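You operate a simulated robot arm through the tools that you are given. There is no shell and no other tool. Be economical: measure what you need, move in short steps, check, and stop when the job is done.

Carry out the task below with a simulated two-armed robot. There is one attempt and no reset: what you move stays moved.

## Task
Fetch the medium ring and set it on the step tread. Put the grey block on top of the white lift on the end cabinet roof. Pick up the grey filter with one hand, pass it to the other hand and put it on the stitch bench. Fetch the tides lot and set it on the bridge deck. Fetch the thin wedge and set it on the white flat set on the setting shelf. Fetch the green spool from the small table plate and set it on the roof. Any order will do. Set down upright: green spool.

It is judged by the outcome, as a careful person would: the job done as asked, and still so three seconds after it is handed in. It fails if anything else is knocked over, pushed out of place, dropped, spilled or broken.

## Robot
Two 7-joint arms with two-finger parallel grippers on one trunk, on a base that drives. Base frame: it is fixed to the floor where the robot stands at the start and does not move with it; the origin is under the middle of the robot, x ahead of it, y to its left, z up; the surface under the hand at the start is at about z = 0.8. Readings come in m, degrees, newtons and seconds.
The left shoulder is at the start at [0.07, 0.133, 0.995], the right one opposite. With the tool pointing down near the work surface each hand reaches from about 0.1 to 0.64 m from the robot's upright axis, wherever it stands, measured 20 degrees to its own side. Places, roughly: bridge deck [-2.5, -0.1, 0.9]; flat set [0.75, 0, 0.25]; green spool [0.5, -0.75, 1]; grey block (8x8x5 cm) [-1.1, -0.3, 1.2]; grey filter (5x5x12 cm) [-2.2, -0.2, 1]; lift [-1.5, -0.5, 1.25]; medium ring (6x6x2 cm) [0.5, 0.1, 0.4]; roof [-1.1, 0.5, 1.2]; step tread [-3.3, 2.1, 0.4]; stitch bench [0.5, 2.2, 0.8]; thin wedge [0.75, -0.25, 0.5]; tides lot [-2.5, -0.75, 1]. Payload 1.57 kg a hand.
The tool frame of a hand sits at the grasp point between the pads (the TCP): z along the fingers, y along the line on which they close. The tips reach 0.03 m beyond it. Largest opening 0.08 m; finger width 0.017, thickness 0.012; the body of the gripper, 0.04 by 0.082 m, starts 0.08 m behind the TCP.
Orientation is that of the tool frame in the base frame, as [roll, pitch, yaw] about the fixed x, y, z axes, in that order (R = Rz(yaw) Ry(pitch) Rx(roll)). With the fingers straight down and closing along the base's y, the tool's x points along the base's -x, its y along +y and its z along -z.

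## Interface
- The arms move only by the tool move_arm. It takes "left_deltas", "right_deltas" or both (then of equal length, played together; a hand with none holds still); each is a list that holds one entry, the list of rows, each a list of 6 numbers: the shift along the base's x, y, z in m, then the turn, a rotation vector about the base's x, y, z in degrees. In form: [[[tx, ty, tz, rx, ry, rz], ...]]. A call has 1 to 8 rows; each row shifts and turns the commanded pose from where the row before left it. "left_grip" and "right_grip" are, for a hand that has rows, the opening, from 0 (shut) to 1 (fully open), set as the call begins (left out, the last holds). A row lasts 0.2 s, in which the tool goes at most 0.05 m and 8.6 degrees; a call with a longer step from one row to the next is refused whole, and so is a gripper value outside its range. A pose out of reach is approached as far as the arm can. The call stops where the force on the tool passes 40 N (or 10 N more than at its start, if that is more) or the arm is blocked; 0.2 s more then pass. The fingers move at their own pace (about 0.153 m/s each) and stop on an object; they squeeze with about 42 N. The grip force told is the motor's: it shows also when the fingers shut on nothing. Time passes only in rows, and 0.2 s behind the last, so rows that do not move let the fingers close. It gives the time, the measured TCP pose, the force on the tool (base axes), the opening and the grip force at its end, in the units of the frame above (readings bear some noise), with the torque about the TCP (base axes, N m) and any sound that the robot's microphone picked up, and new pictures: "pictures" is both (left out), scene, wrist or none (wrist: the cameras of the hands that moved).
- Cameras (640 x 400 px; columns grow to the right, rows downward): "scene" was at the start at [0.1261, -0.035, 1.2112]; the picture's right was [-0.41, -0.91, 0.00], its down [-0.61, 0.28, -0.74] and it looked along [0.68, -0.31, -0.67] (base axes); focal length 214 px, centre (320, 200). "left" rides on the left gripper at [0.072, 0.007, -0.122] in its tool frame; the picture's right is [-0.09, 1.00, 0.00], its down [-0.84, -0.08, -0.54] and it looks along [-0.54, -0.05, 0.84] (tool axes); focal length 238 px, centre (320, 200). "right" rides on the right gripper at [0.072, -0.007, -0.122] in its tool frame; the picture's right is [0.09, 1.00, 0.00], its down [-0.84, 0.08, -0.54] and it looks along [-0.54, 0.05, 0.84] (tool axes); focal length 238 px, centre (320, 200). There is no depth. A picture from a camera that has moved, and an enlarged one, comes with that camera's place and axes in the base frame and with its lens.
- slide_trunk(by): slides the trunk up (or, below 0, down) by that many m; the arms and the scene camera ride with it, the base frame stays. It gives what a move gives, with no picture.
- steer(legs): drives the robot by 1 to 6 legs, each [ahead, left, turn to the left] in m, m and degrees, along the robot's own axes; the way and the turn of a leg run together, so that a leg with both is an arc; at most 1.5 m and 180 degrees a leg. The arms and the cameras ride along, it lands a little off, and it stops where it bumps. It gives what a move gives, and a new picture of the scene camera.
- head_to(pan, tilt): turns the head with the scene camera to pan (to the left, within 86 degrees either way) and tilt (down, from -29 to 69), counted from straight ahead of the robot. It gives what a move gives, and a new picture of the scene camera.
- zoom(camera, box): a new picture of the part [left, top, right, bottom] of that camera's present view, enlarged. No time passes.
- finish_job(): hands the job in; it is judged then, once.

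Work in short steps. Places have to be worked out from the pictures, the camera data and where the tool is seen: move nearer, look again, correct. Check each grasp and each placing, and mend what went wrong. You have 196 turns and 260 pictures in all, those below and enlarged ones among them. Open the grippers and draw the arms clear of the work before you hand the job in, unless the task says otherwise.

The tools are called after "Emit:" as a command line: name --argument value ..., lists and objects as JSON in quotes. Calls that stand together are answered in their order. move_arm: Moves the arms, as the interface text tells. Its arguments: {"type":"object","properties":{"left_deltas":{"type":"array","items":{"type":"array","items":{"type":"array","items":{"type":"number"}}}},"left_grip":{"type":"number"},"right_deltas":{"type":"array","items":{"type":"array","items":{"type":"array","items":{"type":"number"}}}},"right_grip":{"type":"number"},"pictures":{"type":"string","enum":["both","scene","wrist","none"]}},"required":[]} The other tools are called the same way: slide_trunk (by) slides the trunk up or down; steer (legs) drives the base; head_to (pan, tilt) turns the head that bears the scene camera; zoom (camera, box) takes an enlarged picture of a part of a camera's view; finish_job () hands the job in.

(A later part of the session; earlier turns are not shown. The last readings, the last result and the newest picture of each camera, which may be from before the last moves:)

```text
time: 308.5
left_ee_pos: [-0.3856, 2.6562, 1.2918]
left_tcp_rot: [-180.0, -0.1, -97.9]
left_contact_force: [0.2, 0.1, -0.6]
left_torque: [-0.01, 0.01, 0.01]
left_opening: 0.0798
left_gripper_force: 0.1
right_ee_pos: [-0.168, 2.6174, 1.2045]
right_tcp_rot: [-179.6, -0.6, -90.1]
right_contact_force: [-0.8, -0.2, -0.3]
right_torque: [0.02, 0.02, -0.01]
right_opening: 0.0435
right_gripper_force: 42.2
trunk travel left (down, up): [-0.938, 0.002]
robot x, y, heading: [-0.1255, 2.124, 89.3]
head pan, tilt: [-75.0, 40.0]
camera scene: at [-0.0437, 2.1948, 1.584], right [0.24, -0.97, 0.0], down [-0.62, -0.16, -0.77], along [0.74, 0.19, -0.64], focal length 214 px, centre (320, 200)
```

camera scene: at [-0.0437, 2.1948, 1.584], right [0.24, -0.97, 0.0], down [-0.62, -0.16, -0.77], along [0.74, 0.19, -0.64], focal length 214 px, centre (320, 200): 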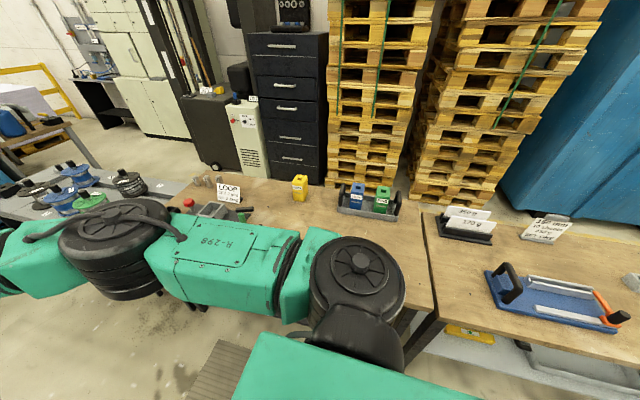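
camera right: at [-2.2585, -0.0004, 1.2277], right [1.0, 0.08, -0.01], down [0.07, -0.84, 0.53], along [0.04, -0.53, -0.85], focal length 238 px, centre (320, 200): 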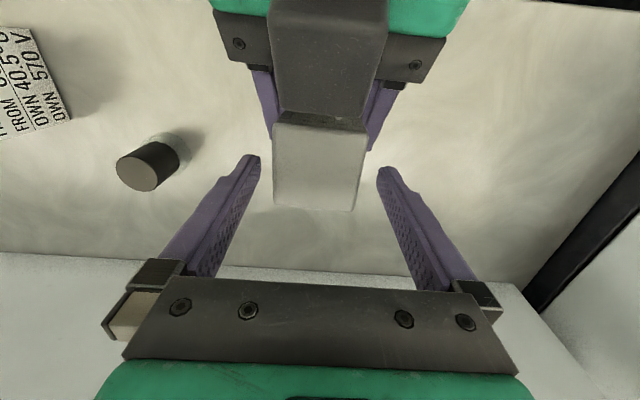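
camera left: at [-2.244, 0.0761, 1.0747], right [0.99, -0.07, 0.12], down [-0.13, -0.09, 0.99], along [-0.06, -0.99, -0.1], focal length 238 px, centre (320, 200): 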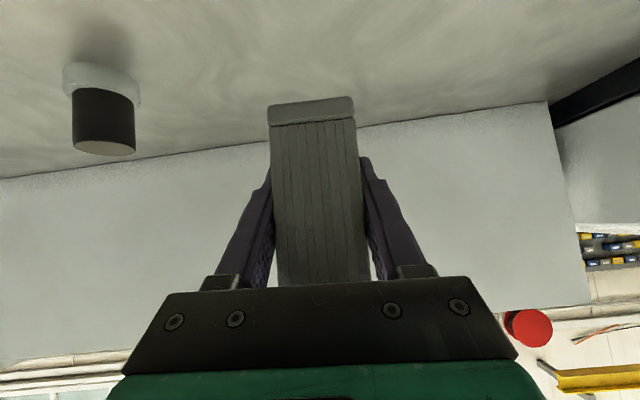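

The stitch bench is the middle one (y 1.86–2.7), with free wood around (0.53, 2.25). I turn to face it.

Emit:
steer --legs '[[0, 0, -89]]'

Emit:
head_to --pan 0 --tilt 45

```text
time: 312.8
left_ee_pos: [0.4094, 2.3763, 1.291]
left_tcp_rot: [-180.0, 0.0, 171.3]
left_contact_force: [-0.2, 0.9, 0.5]
left_torque: [0.0, -0.02, 0.0]
left_opening: 0.0802
left_gripper_force: 0.0
right_ee_pos: [0.367, 2.1586, 1.2047]
right_tcp_rot: [-179.6, -0.6, 179.1]
right_contact_force: [-0.4, 0.2, -0.2]
right_torque: [0.04, -0.04, 0.06]
right_opening: 0.0433
right_gripper_force: 41.8
trunk travel left (down, up): [-0.938, 0.002]
robot x, y, heading: [-0.1266, 2.1227, -1.8]
head pan, tilt: [-75.0, 40.0]
camera scene: at [-0.0569, 2.0394, 1.584], right [-0.97, -0.23, 0.0], down [-0.15, 0.63, -0.77], along [0.18, -0.75, -0.64], focal length 214 px, centre (320, 200)
```

scene: 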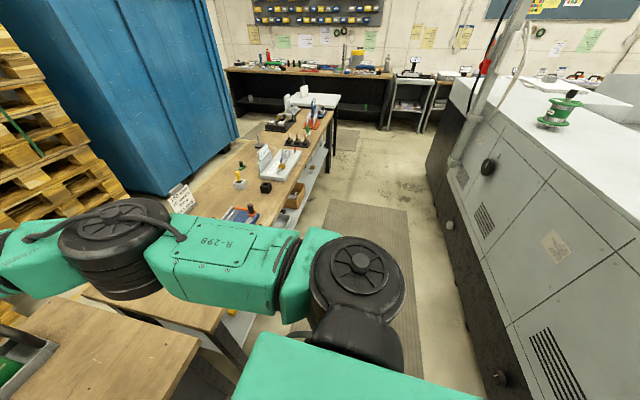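

```text
time: 314.2
left_ee_pos: [0.4103, 2.3751, 1.2911]
left_tcp_rot: [180.0, 0.0, 171.3]
left_contact_force: [-0.6, 1.1, 0.4]
left_torque: [0.02, 0.02, -0.04]
left_opening: 0.0799
left_gripper_force: 0.1
right_ee_pos: [0.3678, 2.1582, 1.2039]
right_tcp_rot: [-179.6, -0.6, 179.2]
right_contact_force: [0.7, -0.7, -1.2]
right_torque: [-0.02, -0.01, 0.02]
right_opening: 0.0435
right_gripper_force: 42.2
trunk travel left (down, up): [-0.938, 0.002]
robot x, y, heading: [-0.1286, 2.12, -1.7]
head pan, tilt: [0.0, 45.0]
camera scene: at [0.005, 2.119, 1.5767], right [-0.03, -1.0, 0.0], down [-0.71, 0.02, -0.71], along [0.71, -0.02, -0.71], focal length 214 px, centre (320, 200)
```

scene: 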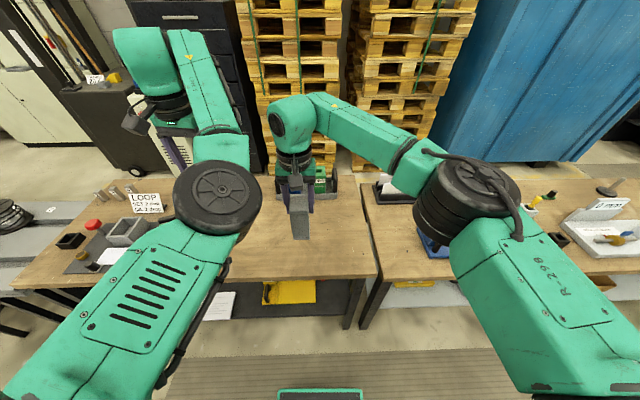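

Target spot (0.50, 2.18) is bare wood. I extend 0.13 and start lowering.

Emit:
move_arm --right_deltas '[[[0.035, 0.005, -0.03, 0, 0, 0], [0.035, 0.005, -0.03, 0, 0, 0], [0.035, 0.005, -0.03, 0, 0, 0], [0.025, 0.005, -0.04, 0, 0, 0], [0, 0, -0.045, 0, 0, 0], [0, 0, -0.045, 0, 0, 0]]]' --pictures "both"

```text
time: 315.6
left_ee_pos: [0.4099, 2.3757, 1.2916]
left_tcp_rot: [-180.0, -0.1, 171.3]
left_contact_force: [0.4, -0.7, -0.2]
left_torque: [-0.03, -0.04, 0.01]
left_opening: 0.0798
left_gripper_force: 0.1
right_ee_pos: [0.3927, 2.1775, 1.0326]
right_tcp_rot: [-179.7, -0.5, 179.3]
right_contact_force: [0.0, 0.4, -1.0]
right_torque: [0.01, 0.02, 0.02]
right_opening: 0.0432
right_gripper_force: 42.1
right hand out of reach, approached as far as the arm can: row 2, 3, 4, 5, 6
trunk travel left (down, up): [-0.938, 0.002]
robot x, y, heading: [-0.1269, 2.1273, -1.7]
head pan, tilt: [0.0, 45.0]
camera scene: at [0.0047, 2.1195, 1.5768], right [-0.03, -1.0, 0.0], down [-0.71, 0.02, -0.71], along [0.71, -0.02, -0.71], focal length 214 px, centre (320, 200)
camera right: at [0.3226, 2.1738, 1.1549], right [-0.08, 1.0, 0.0], down [0.84, 0.07, 0.53], along [0.53, 0.04, -0.85], focal length 238 px, centre (320, 200)
```

scene: 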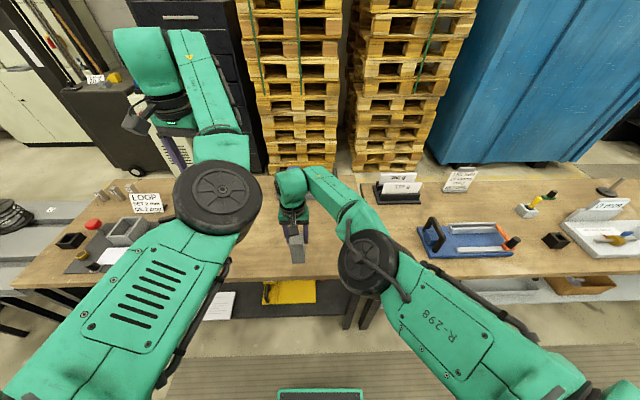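
right: 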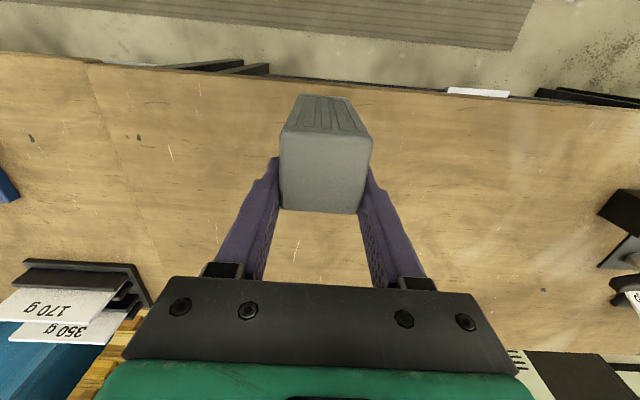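

At this trunk height the reach is short; I lift the hand 0.12, lower the trunk 0.22 and extend.

Emit:
move_arm --right_deltas '[[[0, 0, 0.04, 0, 0, 0], [0, 0, 0.04, 0, 0, 0], [0, 0, 0.04, 0, 0, 0]]]' --pictures "none"

Emit:
slide_trunk --by -0.2

Emit:
move_arm --right_deltas '[[[0.03, 0, 0, 0, 0, 0], [0.03, 0, 0, 0, 0, 0], [0.025, 0, 0, 0, 0, 0]]]' --pictures "both"

```text
time: 316.4
left_ee_pos: [0.4087, 2.3768, 1.2928]
left_tcp_rot: [-180.0, -0.1, 171.4]
left_contact_force: [-0.1, 0.7, -0.6]
left_torque: [-0.03, 0.01, 0.01]
left_opening: 0.0799
left_gripper_force: 0.1
right_ee_pos: [0.3927, 2.1786, 1.1537]
right_tcp_rot: [-179.6, -0.6, 179.3]
right_contact_force: [-0.4, 0.1, -1.2]
right_torque: [0.0, -0.03, -0.03]
right_opening: 0.0431
right_gripper_force: 41.9
trunk travel left (down, up): [-0.938, 0.002]
robot x, y, heading: [-0.1286, 2.1233, -1.8]
head pan, tilt: [0.0, 45.0]
```

```text
time: 318.6
left_ee_pos: [0.4085, 2.3767, 1.0912]
left_tcp_rot: [-180.0, 0.0, 171.4]
left_contact_force: [0.0, 0.0, -0.3]
left_torque: [0.02, -0.01, 0.0]
left_opening: 0.0799
left_gripper_force: 0.1
right_ee_pos: [0.3928, 2.1783, 0.9533]
right_tcp_rot: [-179.5, -0.5, 179.3]
right_contact_force: [0.2, 0.0, -1.3]
right_torque: [-0.05, 0.0, 0.03]
right_opening: 0.0433
right_gripper_force: 42.0
trunk travel left (down, up): [-0.738, 0.202]
robot x, y, heading: [-0.1254, 2.1253, -1.9]
head pan, tilt: [0.0, 45.0]
```

```text
time: 319.4
left_ee_pos: [0.4105, 2.3751, 1.0916]
left_tcp_rot: [-180.0, -0.1, 171.3]
left_contact_force: [0.3, -0.4, 0.7]
left_torque: [0.0, 0.02, -0.02]
left_opening: 0.0798
left_gripper_force: 0.0
right_ee_pos: [0.408, 2.1788, 0.9554]
right_tcp_rot: [-179.7, -0.6, 179.2]
right_contact_force: [-0.1, 0.0, -0.6]
right_torque: [0.0, 0.01, 0.04]
right_opening: 0.0434
right_gripper_force: 41.8
right hand out of reach, approached as far as the arm can: row 1, 2, 3
trunk travel left (down, up): [-0.738, 0.202]
robot x, y, heading: [-0.125, 2.121, -1.7]
head pan, tilt: [0.0, 45.0]
camera scene: at [0.0051, 2.1187, 1.3766], right [-0.03, -1.0, 0.0], down [-0.71, 0.02, -0.71], along [0.71, -0.02, -0.71], focal length 214 px, centre (320, 200)
camera right: at [0.3374, 2.1748, 1.0777], right [-0.08, 1.0, 0.0], down [0.84, 0.07, 0.53], along [0.53, 0.04, -0.85], focal length 238 px, centre (320, 200)
```

scene: 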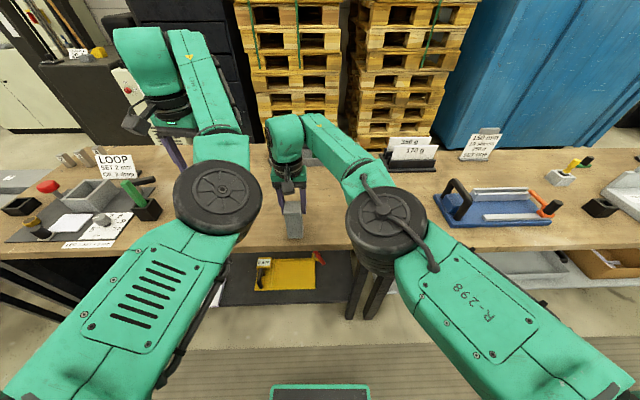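
right: 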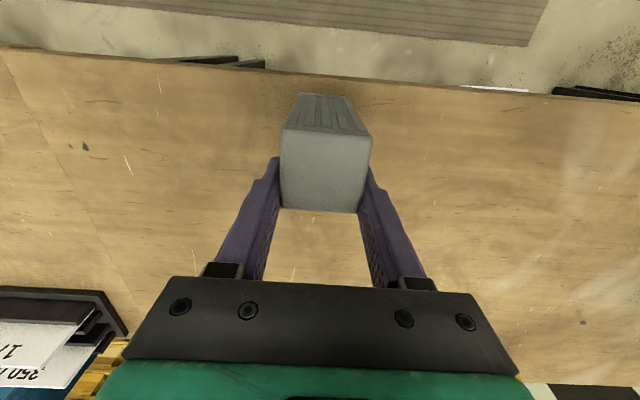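

I drive forward 9 cm instead, then lower onto the bench.

Emit:
steer --legs '[[0.09, 0, 0]]'

Emit:
move_arm --right_deltas '[[[0, 0, -0.015, 0, 0, 0], [0, 0, -0.01, 0, 0, 0], [0, 0, -0.007, 0, 0, 0], [0, 0, -0.006, 0, 0, 0], [0, 0, -0.005, 0, 0, 0], [0, 0, -0.005, 0, 0, 0], [0, 0, -0.005, 0, 0, 0]]]' --pictures "wrist"

```text
time: 320.5
left_ee_pos: [0.4972, 2.3735, 1.0925]
left_tcp_rot: [180.0, 0.0, 171.5]
left_contact_force: [0.5, 1.1, 0.1]
left_torque: [-0.02, 0.02, -0.01]
left_opening: 0.08
left_gripper_force: 0.1
right_ee_pos: [0.4949, 2.1764, 0.9572]
right_tcp_rot: [-179.8, -0.5, 179.3]
right_contact_force: [-0.3, 0.5, -2.1]
right_torque: [0.0, -0.03, -0.01]
right_opening: 0.0433
right_gripper_force: 42.2
trunk travel left (down, up): [-0.738, 0.202]
robot x, y, heading: [-0.0329, 2.1214, -1.9]
head pan, tilt: [0.0, 45.0]
camera scene: at [0.0921, 2.1163, 1.3769], right [-0.03, -1.0, 0.0], down [-0.71, 0.02, -0.71], along [0.71, -0.02, -0.71], focal length 214 px, centre (320, 200)
```

scene: 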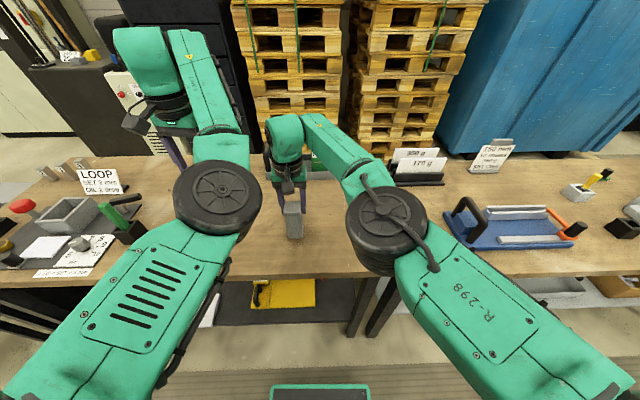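

```text
time: 321.8
left_ee_pos: [0.4956, 2.3742, 1.0929]
left_tcp_rot: [180.0, 0.0, 171.5]
left_contact_force: [0.4, 0.9, 0.4]
left_torque: [0.01, 0.0, -0.01]
left_opening: 0.0798
left_gripper_force: 0.1
right_ee_pos: [0.4944, 2.1763, 0.9182]
right_tcp_rot: [-180.0, -0.3, 179.1]
right_contact_force: [-5.4, -2.8, 18.8]
right_torque: [-0.24, 0.47, -0.01]
right_opening: 0.0435
right_gripper_force: 41.6
trunk travel left (down, up): [-0.738, 0.202]
robot x, y, heading: [-0.0355, 2.1217, -1.6]
head pan, tilt: [0.0, 45.0]
stopped in row 6 (right hand): the force on the tool passed its limit at 52 N (the readings are from after the stop); the commanded pose is now the measured one
camera right: at [0.4239, 2.1723, 1.0402], right [-0.08, 1.0, 0.0], down [0.84, 0.06, 0.54], along [0.54, 0.04, -0.84], focal length 238 px, centre (320, 200)
```

right: 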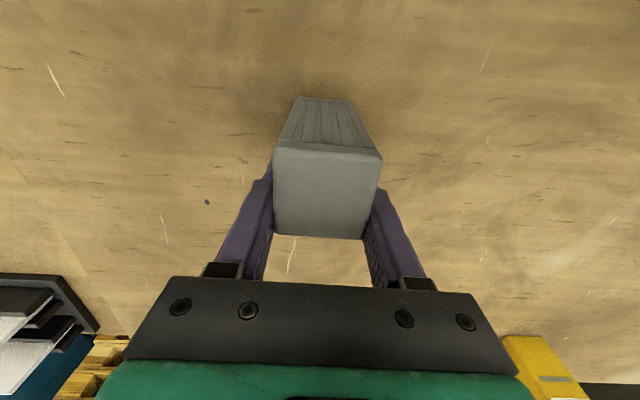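

Filter stands on the bench. Ease, release and rise.

Emit:
move_arm --right_deltas '[[[0, 0, 0.001, 0, 0, 0], [0, 0, 0, 0, 0, 0]]]' --pictures "none"

Emit:
move_arm --right_deltas '[[[0, 0, 0, 0, 0, 0], [0, 0, 0, 0, 0, 0], [0, 0, 0.04, 0, 0, 0], [0, 0, 0.04, 0, 0, 0], [0, 0, 0.04, 0, 0, 0], [-0.03, 0, 0.03, 0, 0, 0]]]' --right_grip 1 --pictures "scene"

```text
time: 322.4
left_ee_pos: [0.496, 2.3726, 1.093]
left_tcp_rot: [-179.9, -0.1, 171.3]
left_contact_force: [0.0, -0.3, -0.2]
left_torque: [0.0, 0.02, -0.02]
left_opening: 0.0801
left_gripper_force: 0.1
right_ee_pos: [0.4948, 2.1768, 0.9179]
right_tcp_rot: [-180.0, -0.1, 179.2]
right_contact_force: [1.0, -2.8, 19.2]
right_torque: [-0.13, 0.13, 0.03]
right_opening: 0.0433
right_gripper_force: 42.1
trunk travel left (down, up): [-0.738, 0.202]
robot x, y, heading: [-0.0399, 2.1232, -1.7]
head pan, tilt: [0.0, 45.0]
```

```text
time: 323.8
left_ee_pos: [0.4967, 2.3717, 1.0925]
left_tcp_rot: [179.9, 0.0, 171.3]
left_contact_force: [-0.1, -0.1, -0.4]
left_torque: [0.0, -0.06, 0.02]
left_opening: 0.0803
left_gripper_force: 0.1
right_ee_pos: [0.4592, 2.1768, 1.0671]
right_tcp_rot: [179.9, -0.2, 179.0]
right_contact_force: [0.1, 0.4, -0.6]
right_torque: [-0.02, -0.04, -0.01]
right_opening: 0.0802
right_gripper_force: 0.0
right hand out of reach, approached as far as the arm can: row 5
trunk travel left (down, up): [-0.738, 0.202]
robot x, y, heading: [-0.0368, 2.1214, -1.9]
head pan, tilt: [0.0, 45.0]
camera scene: at [0.0921, 2.1136, 1.3768], right [-0.03, -1.0, 0.0], down [-0.71, 0.02, -0.71], along [0.71, -0.02, -0.71], focal length 214 px, centre (320, 200)
```

scene: 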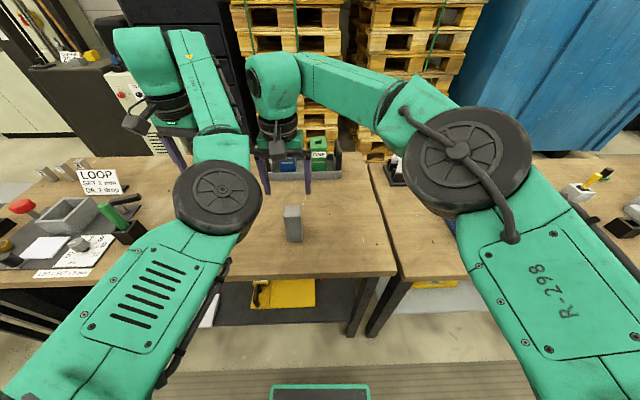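

Filter placed. Next I back off and go along the aisle to the first bench to look under it.

Emit:
steer --legs '[[-0.3, 0, 1.8], [0, -1.3, 0], [0, -0.75, 0]]'

Emit:
head_to --pan 0 --tilt 40

```text
time: 335.6
left_ee_pos: [0.196, 0.3267, 1.0906]
left_tcp_rot: [180.0, 0.0, 172.1]
left_contact_force: [-0.8, 0.3, 0.1]
left_torque: [0.03, 0.0, -0.01]
left_opening: 0.0802
left_gripper_force: 0.1
right_ee_pos: [0.1585, 0.1308, 1.0648]
right_tcp_rot: [-179.9, -0.5, 179.7]
right_contact_force: [-1.1, 1.0, 0.1]
right_torque: [0.03, 0.01, 0.01]
right_opening: 0.0798
right_gripper_force: 0.0
trunk travel left (down, up): [-0.738, 0.202]
robot x, y, heading: [-0.341, 0.0729, -1.4]
head pan, tilt: [0.0, 45.0]
camera scene: at [-0.2071, 0.0654, 1.3767], right [-0.02, -1.0, 0.0], down [-0.71, 0.01, -0.71], along [0.71, -0.01, -0.71], focal length 214 px, centre (320, 200)
```

scene: 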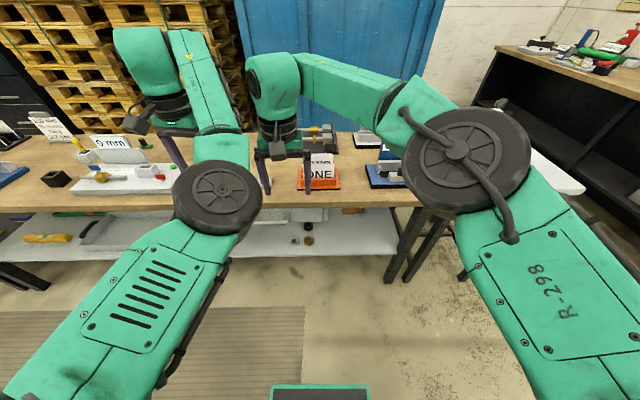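

```text
time: 336.3
left_ee_pos: [0.1948, 0.3267, 1.0925]
left_tcp_rot: [179.9, 0.0, 172.0]
left_contact_force: [-0.3, 0.5, 0.0]
left_torque: [0.01, -0.03, 0.0]
left_opening: 0.08
left_gripper_force: 0.1
right_ee_pos: [0.1594, 0.1308, 1.065]
right_tcp_rot: [-179.9, -0.4, 179.7]
right_contact_force: [-0.6, 1.1, 0.0]
right_torque: [-0.02, 0.03, 0.02]
right_opening: 0.08
right_gripper_force: 0.1
trunk travel left (down, up): [-0.738, 0.202]
robot x, y, heading: [-0.3406, 0.0692, -1.3]
head pan, tilt: [0.0, 40.0]
camera scene: at [-0.2034, 0.0646, 1.3839], right [-0.02, -1.0, 0.0], down [-0.64, 0.01, -0.77], along [0.77, -0.02, -0.64], focal length 214 px, centre (320, 200)
```

scene: 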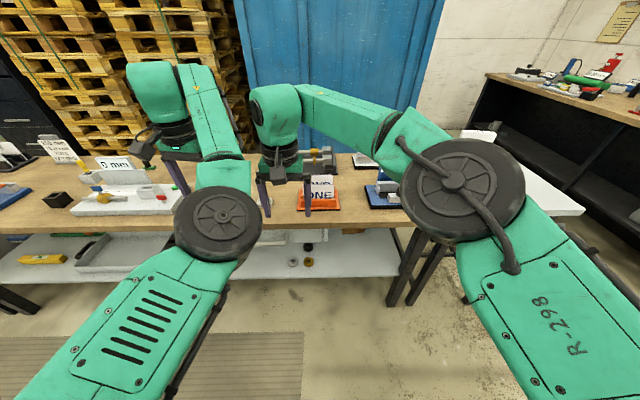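

I lower the trunk to look under the bench.

Emit:
slide_trunk --by -0.55

Emit:
head_to --pan -10 --tilt 20

```text
refused: -0.55 is not a number from -0.4 to 0.4
```

```text
time: 337.1
left_ee_pos: [0.1943, 0.3255, 1.0912]
left_tcp_rot: [180.0, 0.0, 172.0]
left_contact_force: [0.2, 0.1, 0.0]
left_torque: [0.02, -0.04, 0.05]
left_opening: 0.0799
left_gripper_force: 0.0
right_ee_pos: [0.1582, 0.1324, 1.064]
right_tcp_rot: [-179.9, -0.3, 179.8]
right_contact_force: [-0.9, 0.7, -0.1]
right_torque: [-0.04, -0.02, 0.01]
right_opening: 0.08
right_gripper_force: 0.0
trunk travel left (down, up): [-0.738, 0.202]
robot x, y, heading: [-0.3381, 0.067, -1.2]
head pan, tilt: [-10.0, 20.0]
camera scene: at [-0.1971, 0.0486, 1.4153], right [-0.19, -0.98, 0.0], down [-0.34, 0.07, -0.94], along [0.92, -0.18, -0.34], focal length 214 px, centre (320, 200)
```

scene: 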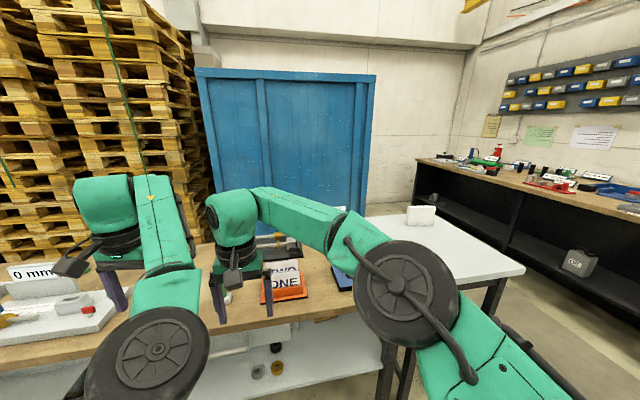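

Emit:
slide_trunk --by -0.4

Emit:
slide_trunk --by -0.2

Emit:
head_to --pan -10 --tilt 18

```text
time: 341.0
left_ee_pos: [0.1954, 0.3248, 0.6912]
left_tcp_rot: [-180.0, -0.1, 171.9]
left_contact_force: [0.9, 0.7, 0.1]
left_torque: [0.0, -0.03, -0.03]
left_opening: 0.0801
left_gripper_force: 0.0
right_ee_pos: [0.1587, 0.1315, 0.6641]
right_tcp_rot: [-179.9, -0.4, 179.7]
right_contact_force: [0.3, -0.4, -0.3]
right_torque: [0.02, 0.0, 0.0]
right_opening: 0.0799
right_gripper_force: 0.1
trunk travel left (down, up): [-0.338, 0.602]
robot x, y, heading: [-0.3406, 0.0702, -1.6]
head pan, tilt: [-10.0, 20.0]
```

```text
time: 343.1
left_ee_pos: [0.1929, 0.3266, 0.4926]
left_tcp_rot: [179.9, -0.2, 171.9]
left_contact_force: [0.3, 0.6, -0.4]
left_torque: [0.01, 0.0, 0.0]
left_opening: 0.0802
left_gripper_force: 0.1
right_ee_pos: [0.1573, 0.1311, 0.4637]
right_tcp_rot: [-179.9, -0.4, 179.7]
right_contact_force: [-0.1, 0.6, -0.3]
right_torque: [0.0, -0.02, 0.01]
right_opening: 0.08
right_gripper_force: 0.1
trunk travel left (down, up): [-0.138, 0.802]
robot x, y, heading: [-0.3365, 0.0709, -1.3]
head pan, tilt: [-10.0, 20.0]
```

```text
time: 343.8
left_ee_pos: [0.1944, 0.3247, 0.4907]
left_tcp_rot: [-180.0, -0.2, 172.0]
left_contact_force: [-0.3, 0.6, 0.0]
left_torque: [-0.01, 0.01, 0.0]
left_opening: 0.08
left_gripper_force: 0.2
right_ee_pos: [0.1591, 0.1321, 0.4649]
right_tcp_rot: [-179.9, -0.4, 179.8]
right_contact_force: [-0.3, 0.1, 0.2]
right_torque: [-0.03, 0.0, 0.0]
right_opening: 0.0802
right_gripper_force: 0.0
trunk travel left (down, up): [-0.138, 0.802]
robot x, y, heading: [-0.3385, 0.0632, -1.2]
head pan, tilt: [-10.0, 18.0]
camera scene: at [-0.197, 0.0484, 0.8186], right [-0.19, -0.98, 0.0], down [-0.3, 0.06, -0.95], along [0.93, -0.18, -0.31], focal length 214 px, centre (320, 200)
```

scene: 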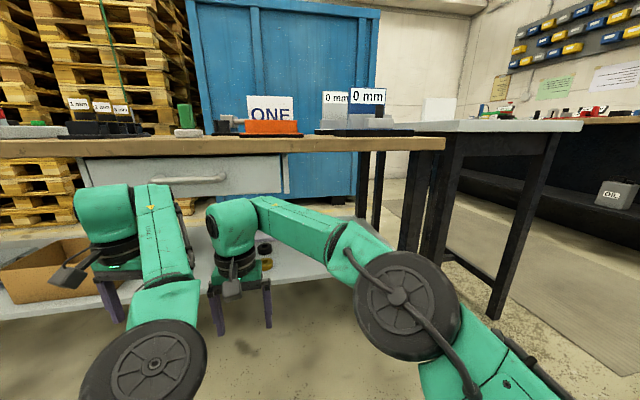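

I zoom under the bench around the hands.

Emit:
zoom --camera "scene" --box '[200, 140, 440, 300]'

Emit:
zoom --camera "right" --box '[0, 0, 640, 400]'

```text
2.50 times, centred on (320, 220) of scene
camera zoom: at [-0.197, 0.0484, 0.8186], right [-0.19, -0.98, 0.0], down [-0.3, 0.06, -0.95], along [0.93, -0.18, -0.31], focal length 536 px, centre (320, 150)
```

zoom: 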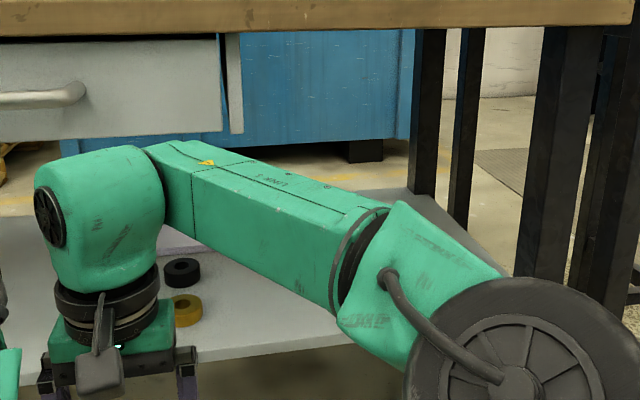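

```text
1.00 times, centred on (320, 200) of right (not enlarged: the box is as wide or as high as the picture)
camera zoom: at [0.0873, 0.1259, 0.5869], right [-0.09, 1.0, 0.0], down [0.84, 0.07, 0.54], along [0.53, 0.05, -0.84], focal length 238 px, centre (320, 200)
```

zoom: 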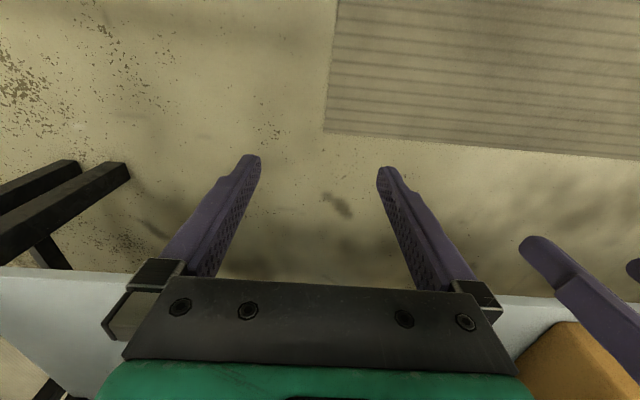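

Shelf is at z≈0.32, front edge x≈0.41. I move the left hand aside and tilt the right hand forward to look in with its camera.

Emit:
move_arm --right_deltas '[[[0, -0.02, 0.0, 0, -8, 0], [0, -0.02, 0.0, 0, -8, 0], [0, -0.02, 0.0, 0, -8, 0], [0, -0.02, 0, 0, -8, 0], [0, -0.02, 0, 0, -8, 0], [0, 0, 0, 0, 0, 0]]]' --left_deltas '[[[-0.02, 0.03, 0, 0, 0, 0], [-0.02, 0.03, 0, 0, 0, 0], [-0.02, 0.03, 0, 0, 0, 0], [-0.02, 0.03, 0, 0, 0, 0], [0, 0.03, 0, 0, 0, 0], [0, 0, 0, 0, 0, 0]]]' --pictures "both"

```text
time: 345.2
left_ee_pos: [0.1124, 0.4759, 0.4925]
left_tcp_rot: [179.9, -0.1, 171.9]
left_contact_force: [1.4, -0.5, 0.5]
left_torque: [0.03, 0.02, 0.01]
left_opening: 0.08
left_gripper_force: 0.0
right_ee_pos: [0.16, 0.0295, 0.4641]
right_tcp_rot: [179.9, 39.7, 179.6]
right_contact_force: [1.2, -0.2, 0.3]
right_torque: [-0.02, 0.01, -0.01]
right_opening: 0.0802
right_gripper_force: 0.0
trunk travel left (down, up): [-0.138, 0.802]
robot x, y, heading: [-0.3388, 0.0682, -1.1]
head pan, tilt: [-10.0, 18.0]
camera scene: at [-0.197, 0.0484, 0.8186], right [-0.19, -0.98, 0.0], down [-0.3, 0.06, -0.95], along [0.93, -0.18, -0.31], focal length 214 px, centre (320, 200)
camera right: at [0.0271, 0.0237, 0.5119], right [-0.07, 1.0, -0.06], down [0.3, 0.07, 0.95], along [0.95, 0.05, -0.3], focal length 238 px, centre (320, 200)
camera left: at [0.0431, 0.4924, 0.614], right [0.23, 0.97, 0.0], down [0.82, -0.19, 0.54], along [0.53, -0.12, -0.84], focal length 238 px, centre (320, 200)
```

scene: 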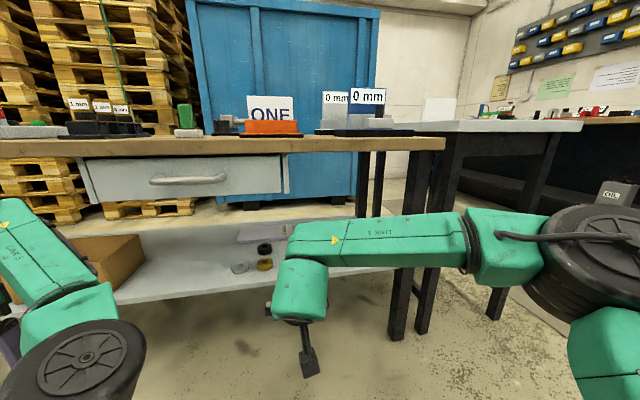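
right: 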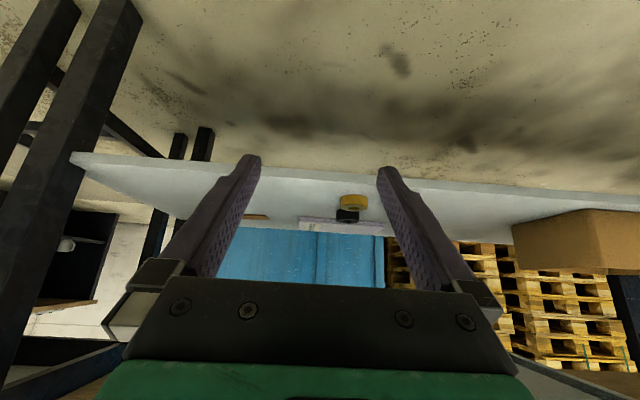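
left: 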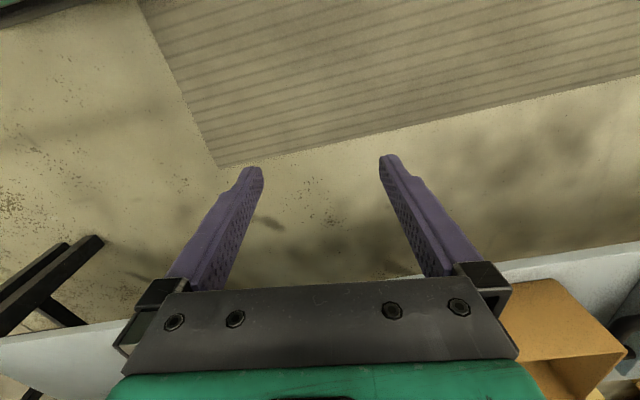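

Rings and a white slab are visible on the shelf. I zoom.

Emit:
zoom --camera "scene" --box '[150, 200, 390, 320]'

Emit:
zoom --camera "right" --box '[230, 170, 420, 270]'

```text
2.67 times, centred on (270, 260) of scene
camera zoom: at [-0.197, 0.0484, 0.8186], right [-0.19, -0.98, 0.0], down [-0.3, 0.06, -0.95], along [0.93, -0.18, -0.31], focal length 572 px, centre (453, 40)
```

zoom: 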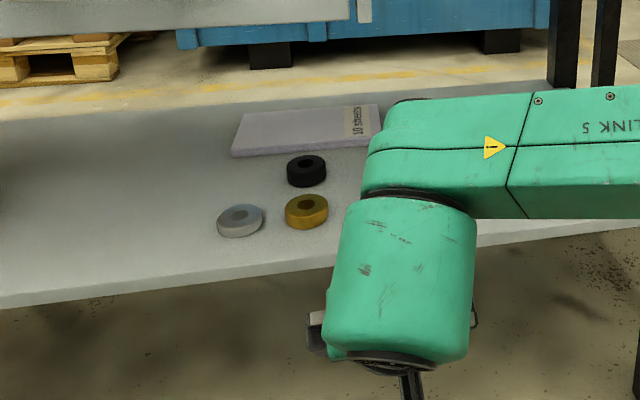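

```text
3.37 times, centred on (325, 220) of right
camera zoom: at [0.0271, 0.0237, 0.5119], right [-0.07, 1.0, -0.06], down [0.3, 0.07, 0.95], along [0.95, 0.05, -0.3], focal length 803 px, centre (303, 133)
```

zoom: 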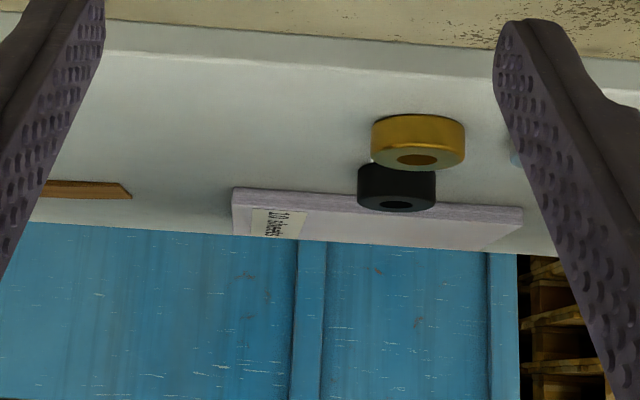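

Three rings: silver, gold, black; need the medium one. I zoom higher to measure diameter and thickness.

Emit:
zoom --camera "scene" --box '[224, 236, 284, 276]'

Emit:
zoom --camera "right" --box '[320, 180, 400, 240]'

```text
10.00 times, centred on (254, 256) of scene
camera zoom: at [-0.197, 0.0484, 0.8186], right [-0.19, -0.98, 0.0], down [-0.3, 0.06, -0.95], along [0.93, -0.18, -0.31], focal length 2145 px, centre (980, -360)
```

zoom: 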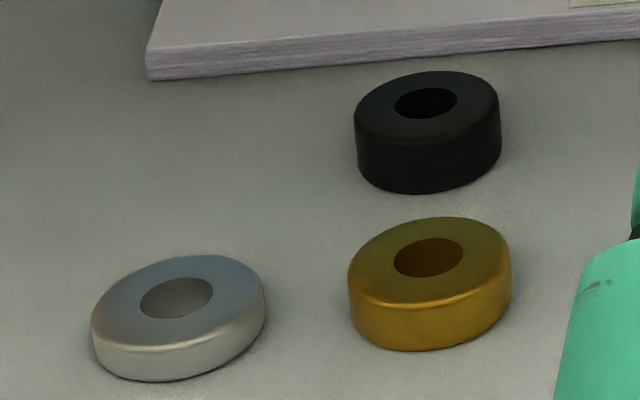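

```text
6.67 times, centred on (360, 210) of right
camera zoom: at [0.0271, 0.0237, 0.5119], right [-0.07, 1.0, -0.06], down [0.3, 0.07, 0.95], along [0.95, 0.05, -0.3], focal length 1589 px, centre (53, 133)
```

zoom: 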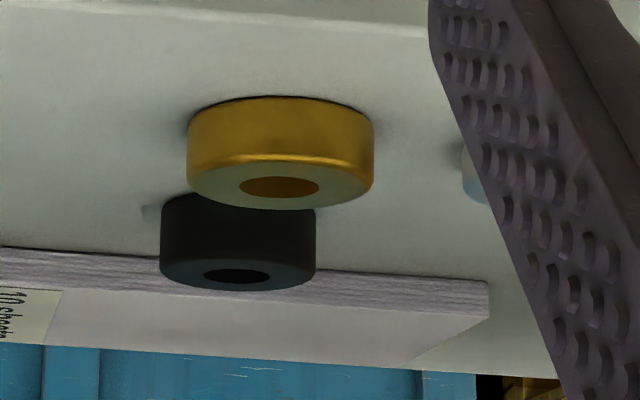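

By thickness, silver is thin, gold is medium (2 cm), black is thick — so gold at (0.538, 0.122). The flat set is the white slab near (0.76, 0.12). Now I sidle right to see the wedges.

Emit:
steer --legs '[[0, -0.33, 0]]'

Emit:
head_to --pan 12 --tilt 22

Emit:
zoom --camera "right" --box '[0, 0, 640, 400]'

```text
time: 347.3
left_ee_pos: [0.1052, 0.1606, 0.4936]
left_tcp_rot: [180.0, -0.2, 172.5]
left_contact_force: [-0.2, -1.4, -0.6]
left_torque: [-0.03, -0.01, -0.02]
left_opening: 0.08
left_gripper_force: 0.0
right_ee_pos: [0.1561, -0.2832, 0.464]
right_tcp_rot: [-180.0, 39.6, -179.8]
right_contact_force: [0.5, 0.4, 0.0]
right_torque: [-0.01, -0.02, -0.01]
right_opening: 0.0801
right_gripper_force: 0.1
trunk travel left (down, up): [-0.138, 0.802]
robot x, y, heading: [-0.3442, -0.25, -0.8]
head pan, tilt: [-10.0, 18.0]
camera scene: at [-0.202, -0.2678, 0.8186], right [-0.19, -0.98, 0.0], down [-0.3, 0.06, -0.95], along [0.93, -0.18, -0.31], focal length 214 px, centre (320, 200)
```

scene: 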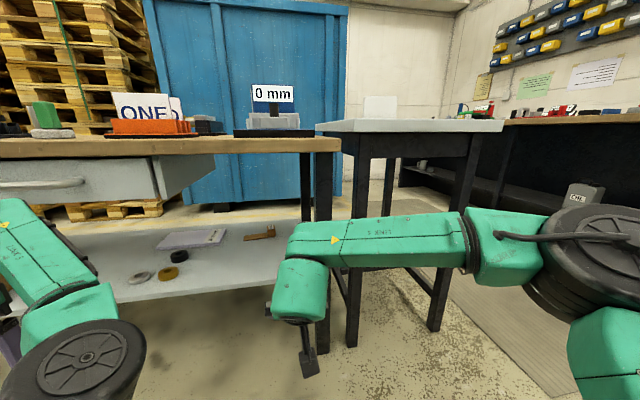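

```text
time: 348.1
left_ee_pos: [0.104, 0.1615, 0.492]
left_tcp_rot: [180.0, -0.1, 172.3]
left_contact_force: [0.9, -0.8, 0.2]
left_torque: [0.0, 0.0, 0.02]
left_opening: 0.0799
left_gripper_force: 0.0
right_ee_pos: [0.1548, -0.2847, 0.4631]
right_tcp_rot: [-180.0, 39.6, -179.9]
right_contact_force: [-0.5, -0.5, -0.8]
right_torque: [-0.01, 0.02, -0.01]
right_opening: 0.0797
right_gripper_force: 0.0
trunk travel left (down, up): [-0.138, 0.802]
robot x, y, heading: [-0.3453, -0.2519, -0.6]
head pan, tilt: [12.0, 22.0]
camera scene: at [-0.2027, -0.2323, 0.8121], right [0.2, -0.98, 0.0], down [-0.37, -0.07, -0.93], along [0.91, 0.18, -0.37], focal length 214 px, centre (320, 200)
```

scene: 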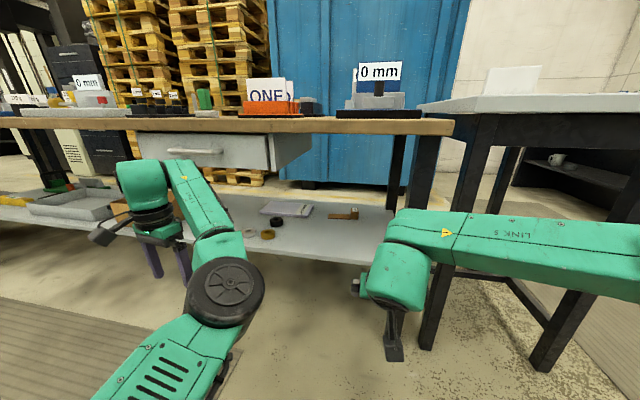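

```text
1.00 times, centred on (320, 200) of right (not enlarged: the box is as wide or as high as the picture)
camera zoom: at [0.0223, -0.2906, 0.512], right [-0.07, 1.0, -0.06], down [0.3, 0.08, 0.95], along [0.95, 0.05, -0.3], focal length 238 px, centre (320, 200)
```

zoom: 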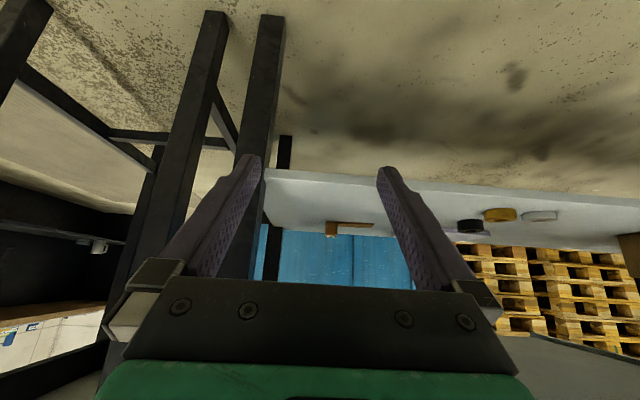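

I zoom on the wedge.

Emit:
zoom --camera "scene" --box '[240, 190, 400, 260]'

Emit:
zoom --camera "right" --box '[300, 200, 400, 260]'

```text
4.00 times, centred on (320, 225) of scene
camera zoom: at [-0.2027, -0.2323, 0.8121], right [0.2, -0.98, 0.0], down [-0.37, -0.07, -0.93], along [0.91, 0.18, -0.37], focal length 858 px, centre (320, 100)
```

zoom: 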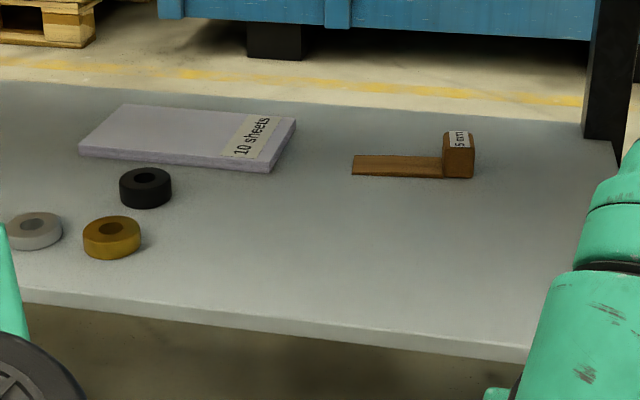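

```text
6.40 times, centred on (350, 230) of right
camera zoom: at [0.0223, -0.2906, 0.512], right [-0.07, 1.0, -0.06], down [0.3, 0.08, 0.95], along [0.95, 0.05, -0.3], focal length 1525 px, centre (128, 8)
```

zoom: 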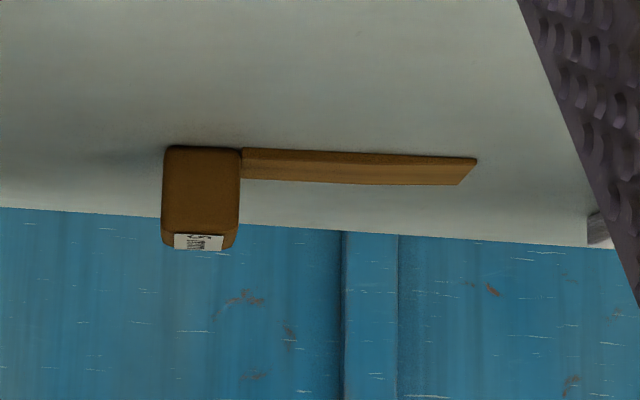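

The "5 mm" wedge has a 4 cm block head at about (0.66–0.70, -0.213) with its taper toward +y; re-triangulated shelf z≈0.365. I'll use the left hand, tilted, from in front. First I retract the right hand.

Emit:
move_arm --right_deltas '[[[-0.04, -0.01, 0.02, 0, 8, 0], [-0.04, -0.01, 0.02, 0, 8, 0], [-0.04, -0.01, 0.02, 0, 8, 0], [-0.04, -0.01, 0.02, 0, 8, 0], [-0.04, -0.01, 0.02, 0, 8, 0], [-0.03, 0, 0, 0, 0, 0]]]' --left_deltas '[[[-0.02, -0.03, 0, 0, -8, 0], [-0.02, -0.03, 0, 0, -8, 0], [-0.02, -0.03, 0, 0, -8, 0], [0, -0.03, 0, 0, -8, 0], [0, -0.03, 0, 0, -8, 0], [0, -0.01, 0, 0, -8, 0]]]' --pictures "scene"

```text
time: 349.5
left_ee_pos: [0.0064, 0.1422, 0.5125]
left_tcp_rot: [171.6, 47.5, 168.7]
left_contact_force: [-0.1, -0.4, 0.3]
left_torque: [0.01, 0.01, 0.01]
left_opening: 0.0801
left_gripper_force: 0.2
left hand out of reach, approached as far as the arm can: row 2, 3, 4, 5, 6
right_ee_pos: [-0.0768, -0.3372, 0.5617]
right_tcp_rot: [179.7, -0.6, 180.0]
right_contact_force: [-0.1, 0.4, 0.3]
right_torque: [-0.01, -0.01, 0.03]
right_opening: 0.0798
right_gripper_force: 0.0
trunk travel left (down, up): [-0.138, 0.802]
robot x, y, heading: [-0.344, -0.2518, -0.6]
head pan, tilt: [12.0, 22.0]
camera scene: at [-0.2028, -0.2323, 0.8121], right [0.2, -0.98, 0.0], down [-0.37, -0.07, -0.93], along [0.91, 0.18, -0.37], focal length 214 px, centre (320, 200)
```

scene: 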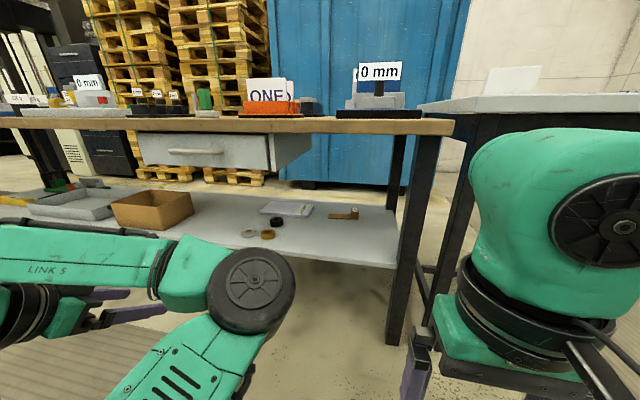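

The bench leg is near y≈-0.40, so there's room. I extend the left hand forward with ~60° tilt, levelled.

Emit:
move_arm --left_deltas '[[[0.02, -0.036, -0.005, -0.95, -2, 0.85], [0.02, -0.036, -0.005, -0.95, -2, 0.85], [0.025, -0.036, -0.005, -0.95, -2, 0.85], [0.03, -0.036, -0.005, -0.95, -2, 0.85], [0.03, -0.036, -0.005, -0.95, -2, 0.85], [0.03, -0.036, -0.005, -0.95, -2, 0.85]]]' --pictures "both"

```text
time: 351.1
left_ee_pos: [0.1672, 0.0508, 0.5086]
left_tcp_rot: [172.8, 61.6, 177.5]
left_contact_force: [-0.4, 1.0, 1.0]
left_torque: [-0.01, -0.03, -0.02]
left_opening: 0.0801
left_gripper_force: 0.0
left hand out of reach, approached as far as the arm can: row 1, 2, 3
right_ee_pos: [-0.0767, -0.3367, 0.563]
right_tcp_rot: [179.8, -0.3, 180.0]
right_contact_force: [0.9, -0.5, -0.9]
right_torque: [-0.04, -0.01, -0.03]
right_opening: 0.08
right_gripper_force: 0.1
trunk travel left (down, up): [-0.138, 0.802]
robot x, y, heading: [-0.3462, -0.2478, -0.6]
head pan, tilt: [12.0, 22.0]
stopped in row 6 (left hand): the arm was blocked; the commanded pose is now the measured one
camera scene: at [-0.2027, -0.2322, 0.8121], right [0.2, -0.98, 0.0], down [-0.37, -0.07, -0.93], along [0.91, 0.18, -0.37], focal length 214 px, centre (320, 200)
camera left: at [0.0262, 0.0484, 0.5023], right [-0.02, 0.99, 0.14], down [-0.07, -0.14, 0.99], along [1.0, 0.01, 0.08], focal length 238 px, centre (320, 200)
```

scene: 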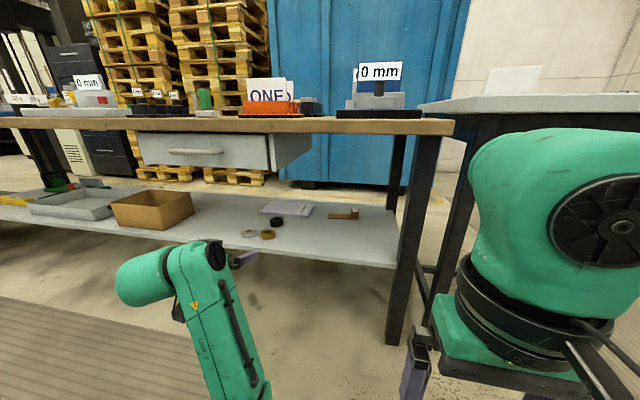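
left: 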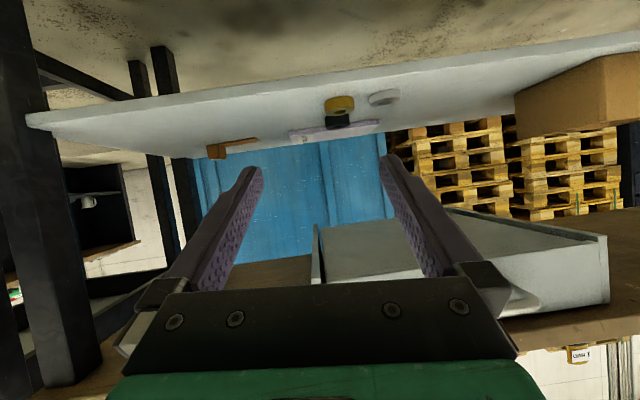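

I refine: shelf z≈0.355, wedge head about (0.70, -0.215). I sidle right 0.17 and drive in 0.22 with the left hand leading at z≈0.51.

Emit:
steer --legs '[[0, -0.17, 0], [0.22, 0, 0]]'

Emit:
zoom --camera "left" --box '[0, 0, 640, 400]'

```text
time: 353.9
left_ee_pos: [0.3843, -0.1129, 0.5073]
left_tcp_rot: [172.8, 61.6, 177.7]
left_contact_force: [0.3, -0.1, -0.1]
left_torque: [0.02, 0.01, 0.0]
left_opening: 0.0799
left_gripper_force: 0.1
right_ee_pos: [0.1455, -0.5009, 0.5638]
right_tcp_rot: [179.8, -0.5, -179.5]
right_contact_force: [0.0, 0.1, 0.2]
right_torque: [-0.01, 0.01, 0.0]
right_opening: 0.0801
right_gripper_force: 0.0
trunk travel left (down, up): [-0.138, 0.802]
robot x, y, heading: [-0.1243, -0.415, -0.4]
head pan, tilt: [12.0, 22.0]
camera scene: at [0.0169, -0.3977, 0.8121], right [0.2, -0.98, 0.0], down [-0.37, -0.08, -0.93], along [0.91, 0.19, -0.37], focal length 214 px, centre (320, 200)
```

scene: 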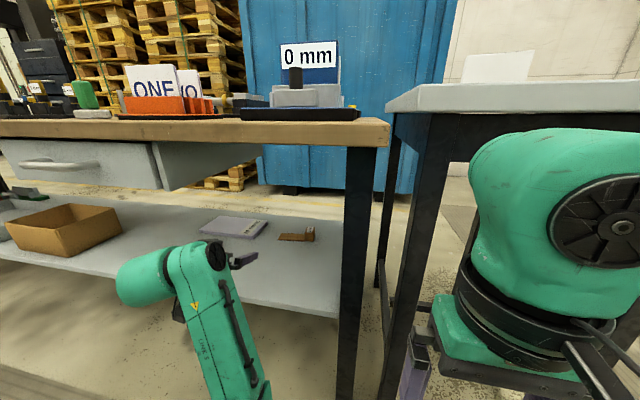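

```text
1.00 times, centred on (320, 200) of left (not enlarged: the box is as wide or as high as the picture)
camera zoom: at [0.2436, -0.1155, 0.5017], right [-0.03, 0.99, 0.14], down [-0.07, -0.14, 0.99], along [1.0, 0.02, 0.07], focal length 238 px, centre (320, 200)
```

zoom: 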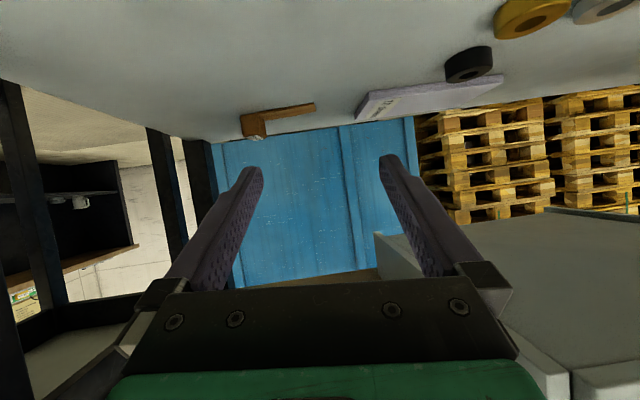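

I zoom both views onto the wedge for a better fix.

Emit:
zoom --camera "scene" --box '[190, 200, 350, 260]'

Emit:
zoom --camera "left" --box '[220, 70, 380, 170]'

```text
4.00 times, centred on (270, 230) of scene
camera zoom: at [0.0169, -0.3977, 0.8121], right [0.2, -0.98, 0.0], down [-0.37, -0.08, -0.93], along [0.91, 0.19, -0.37], focal length 858 px, centre (520, 80)
```

zoom: 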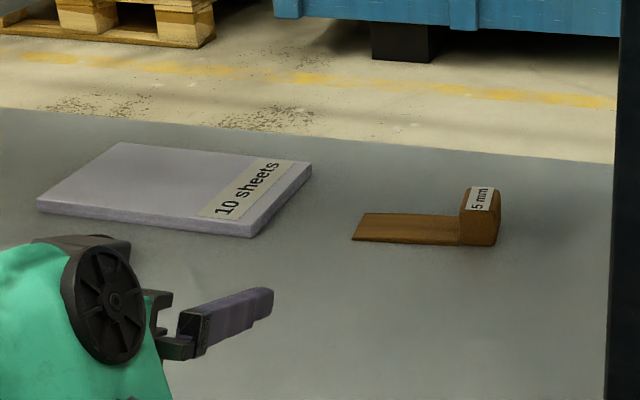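

```text
4.00 times, centred on (300, 120) of left
camera zoom: at [0.2436, -0.1155, 0.5017], right [-0.03, 0.99, 0.14], down [-0.07, -0.14, 0.99], along [1.0, 0.02, 0.07], focal length 953 px, centre (400, 520)
```

zoom: 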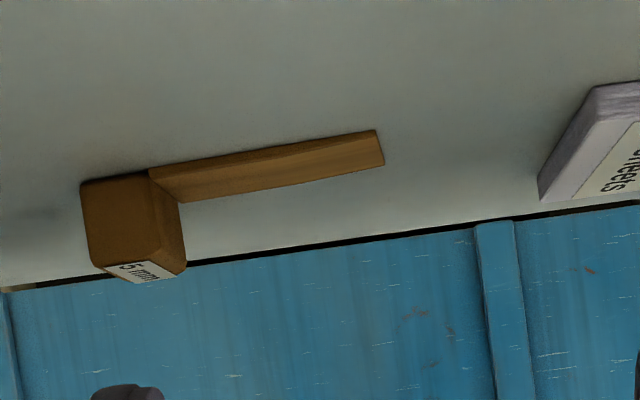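

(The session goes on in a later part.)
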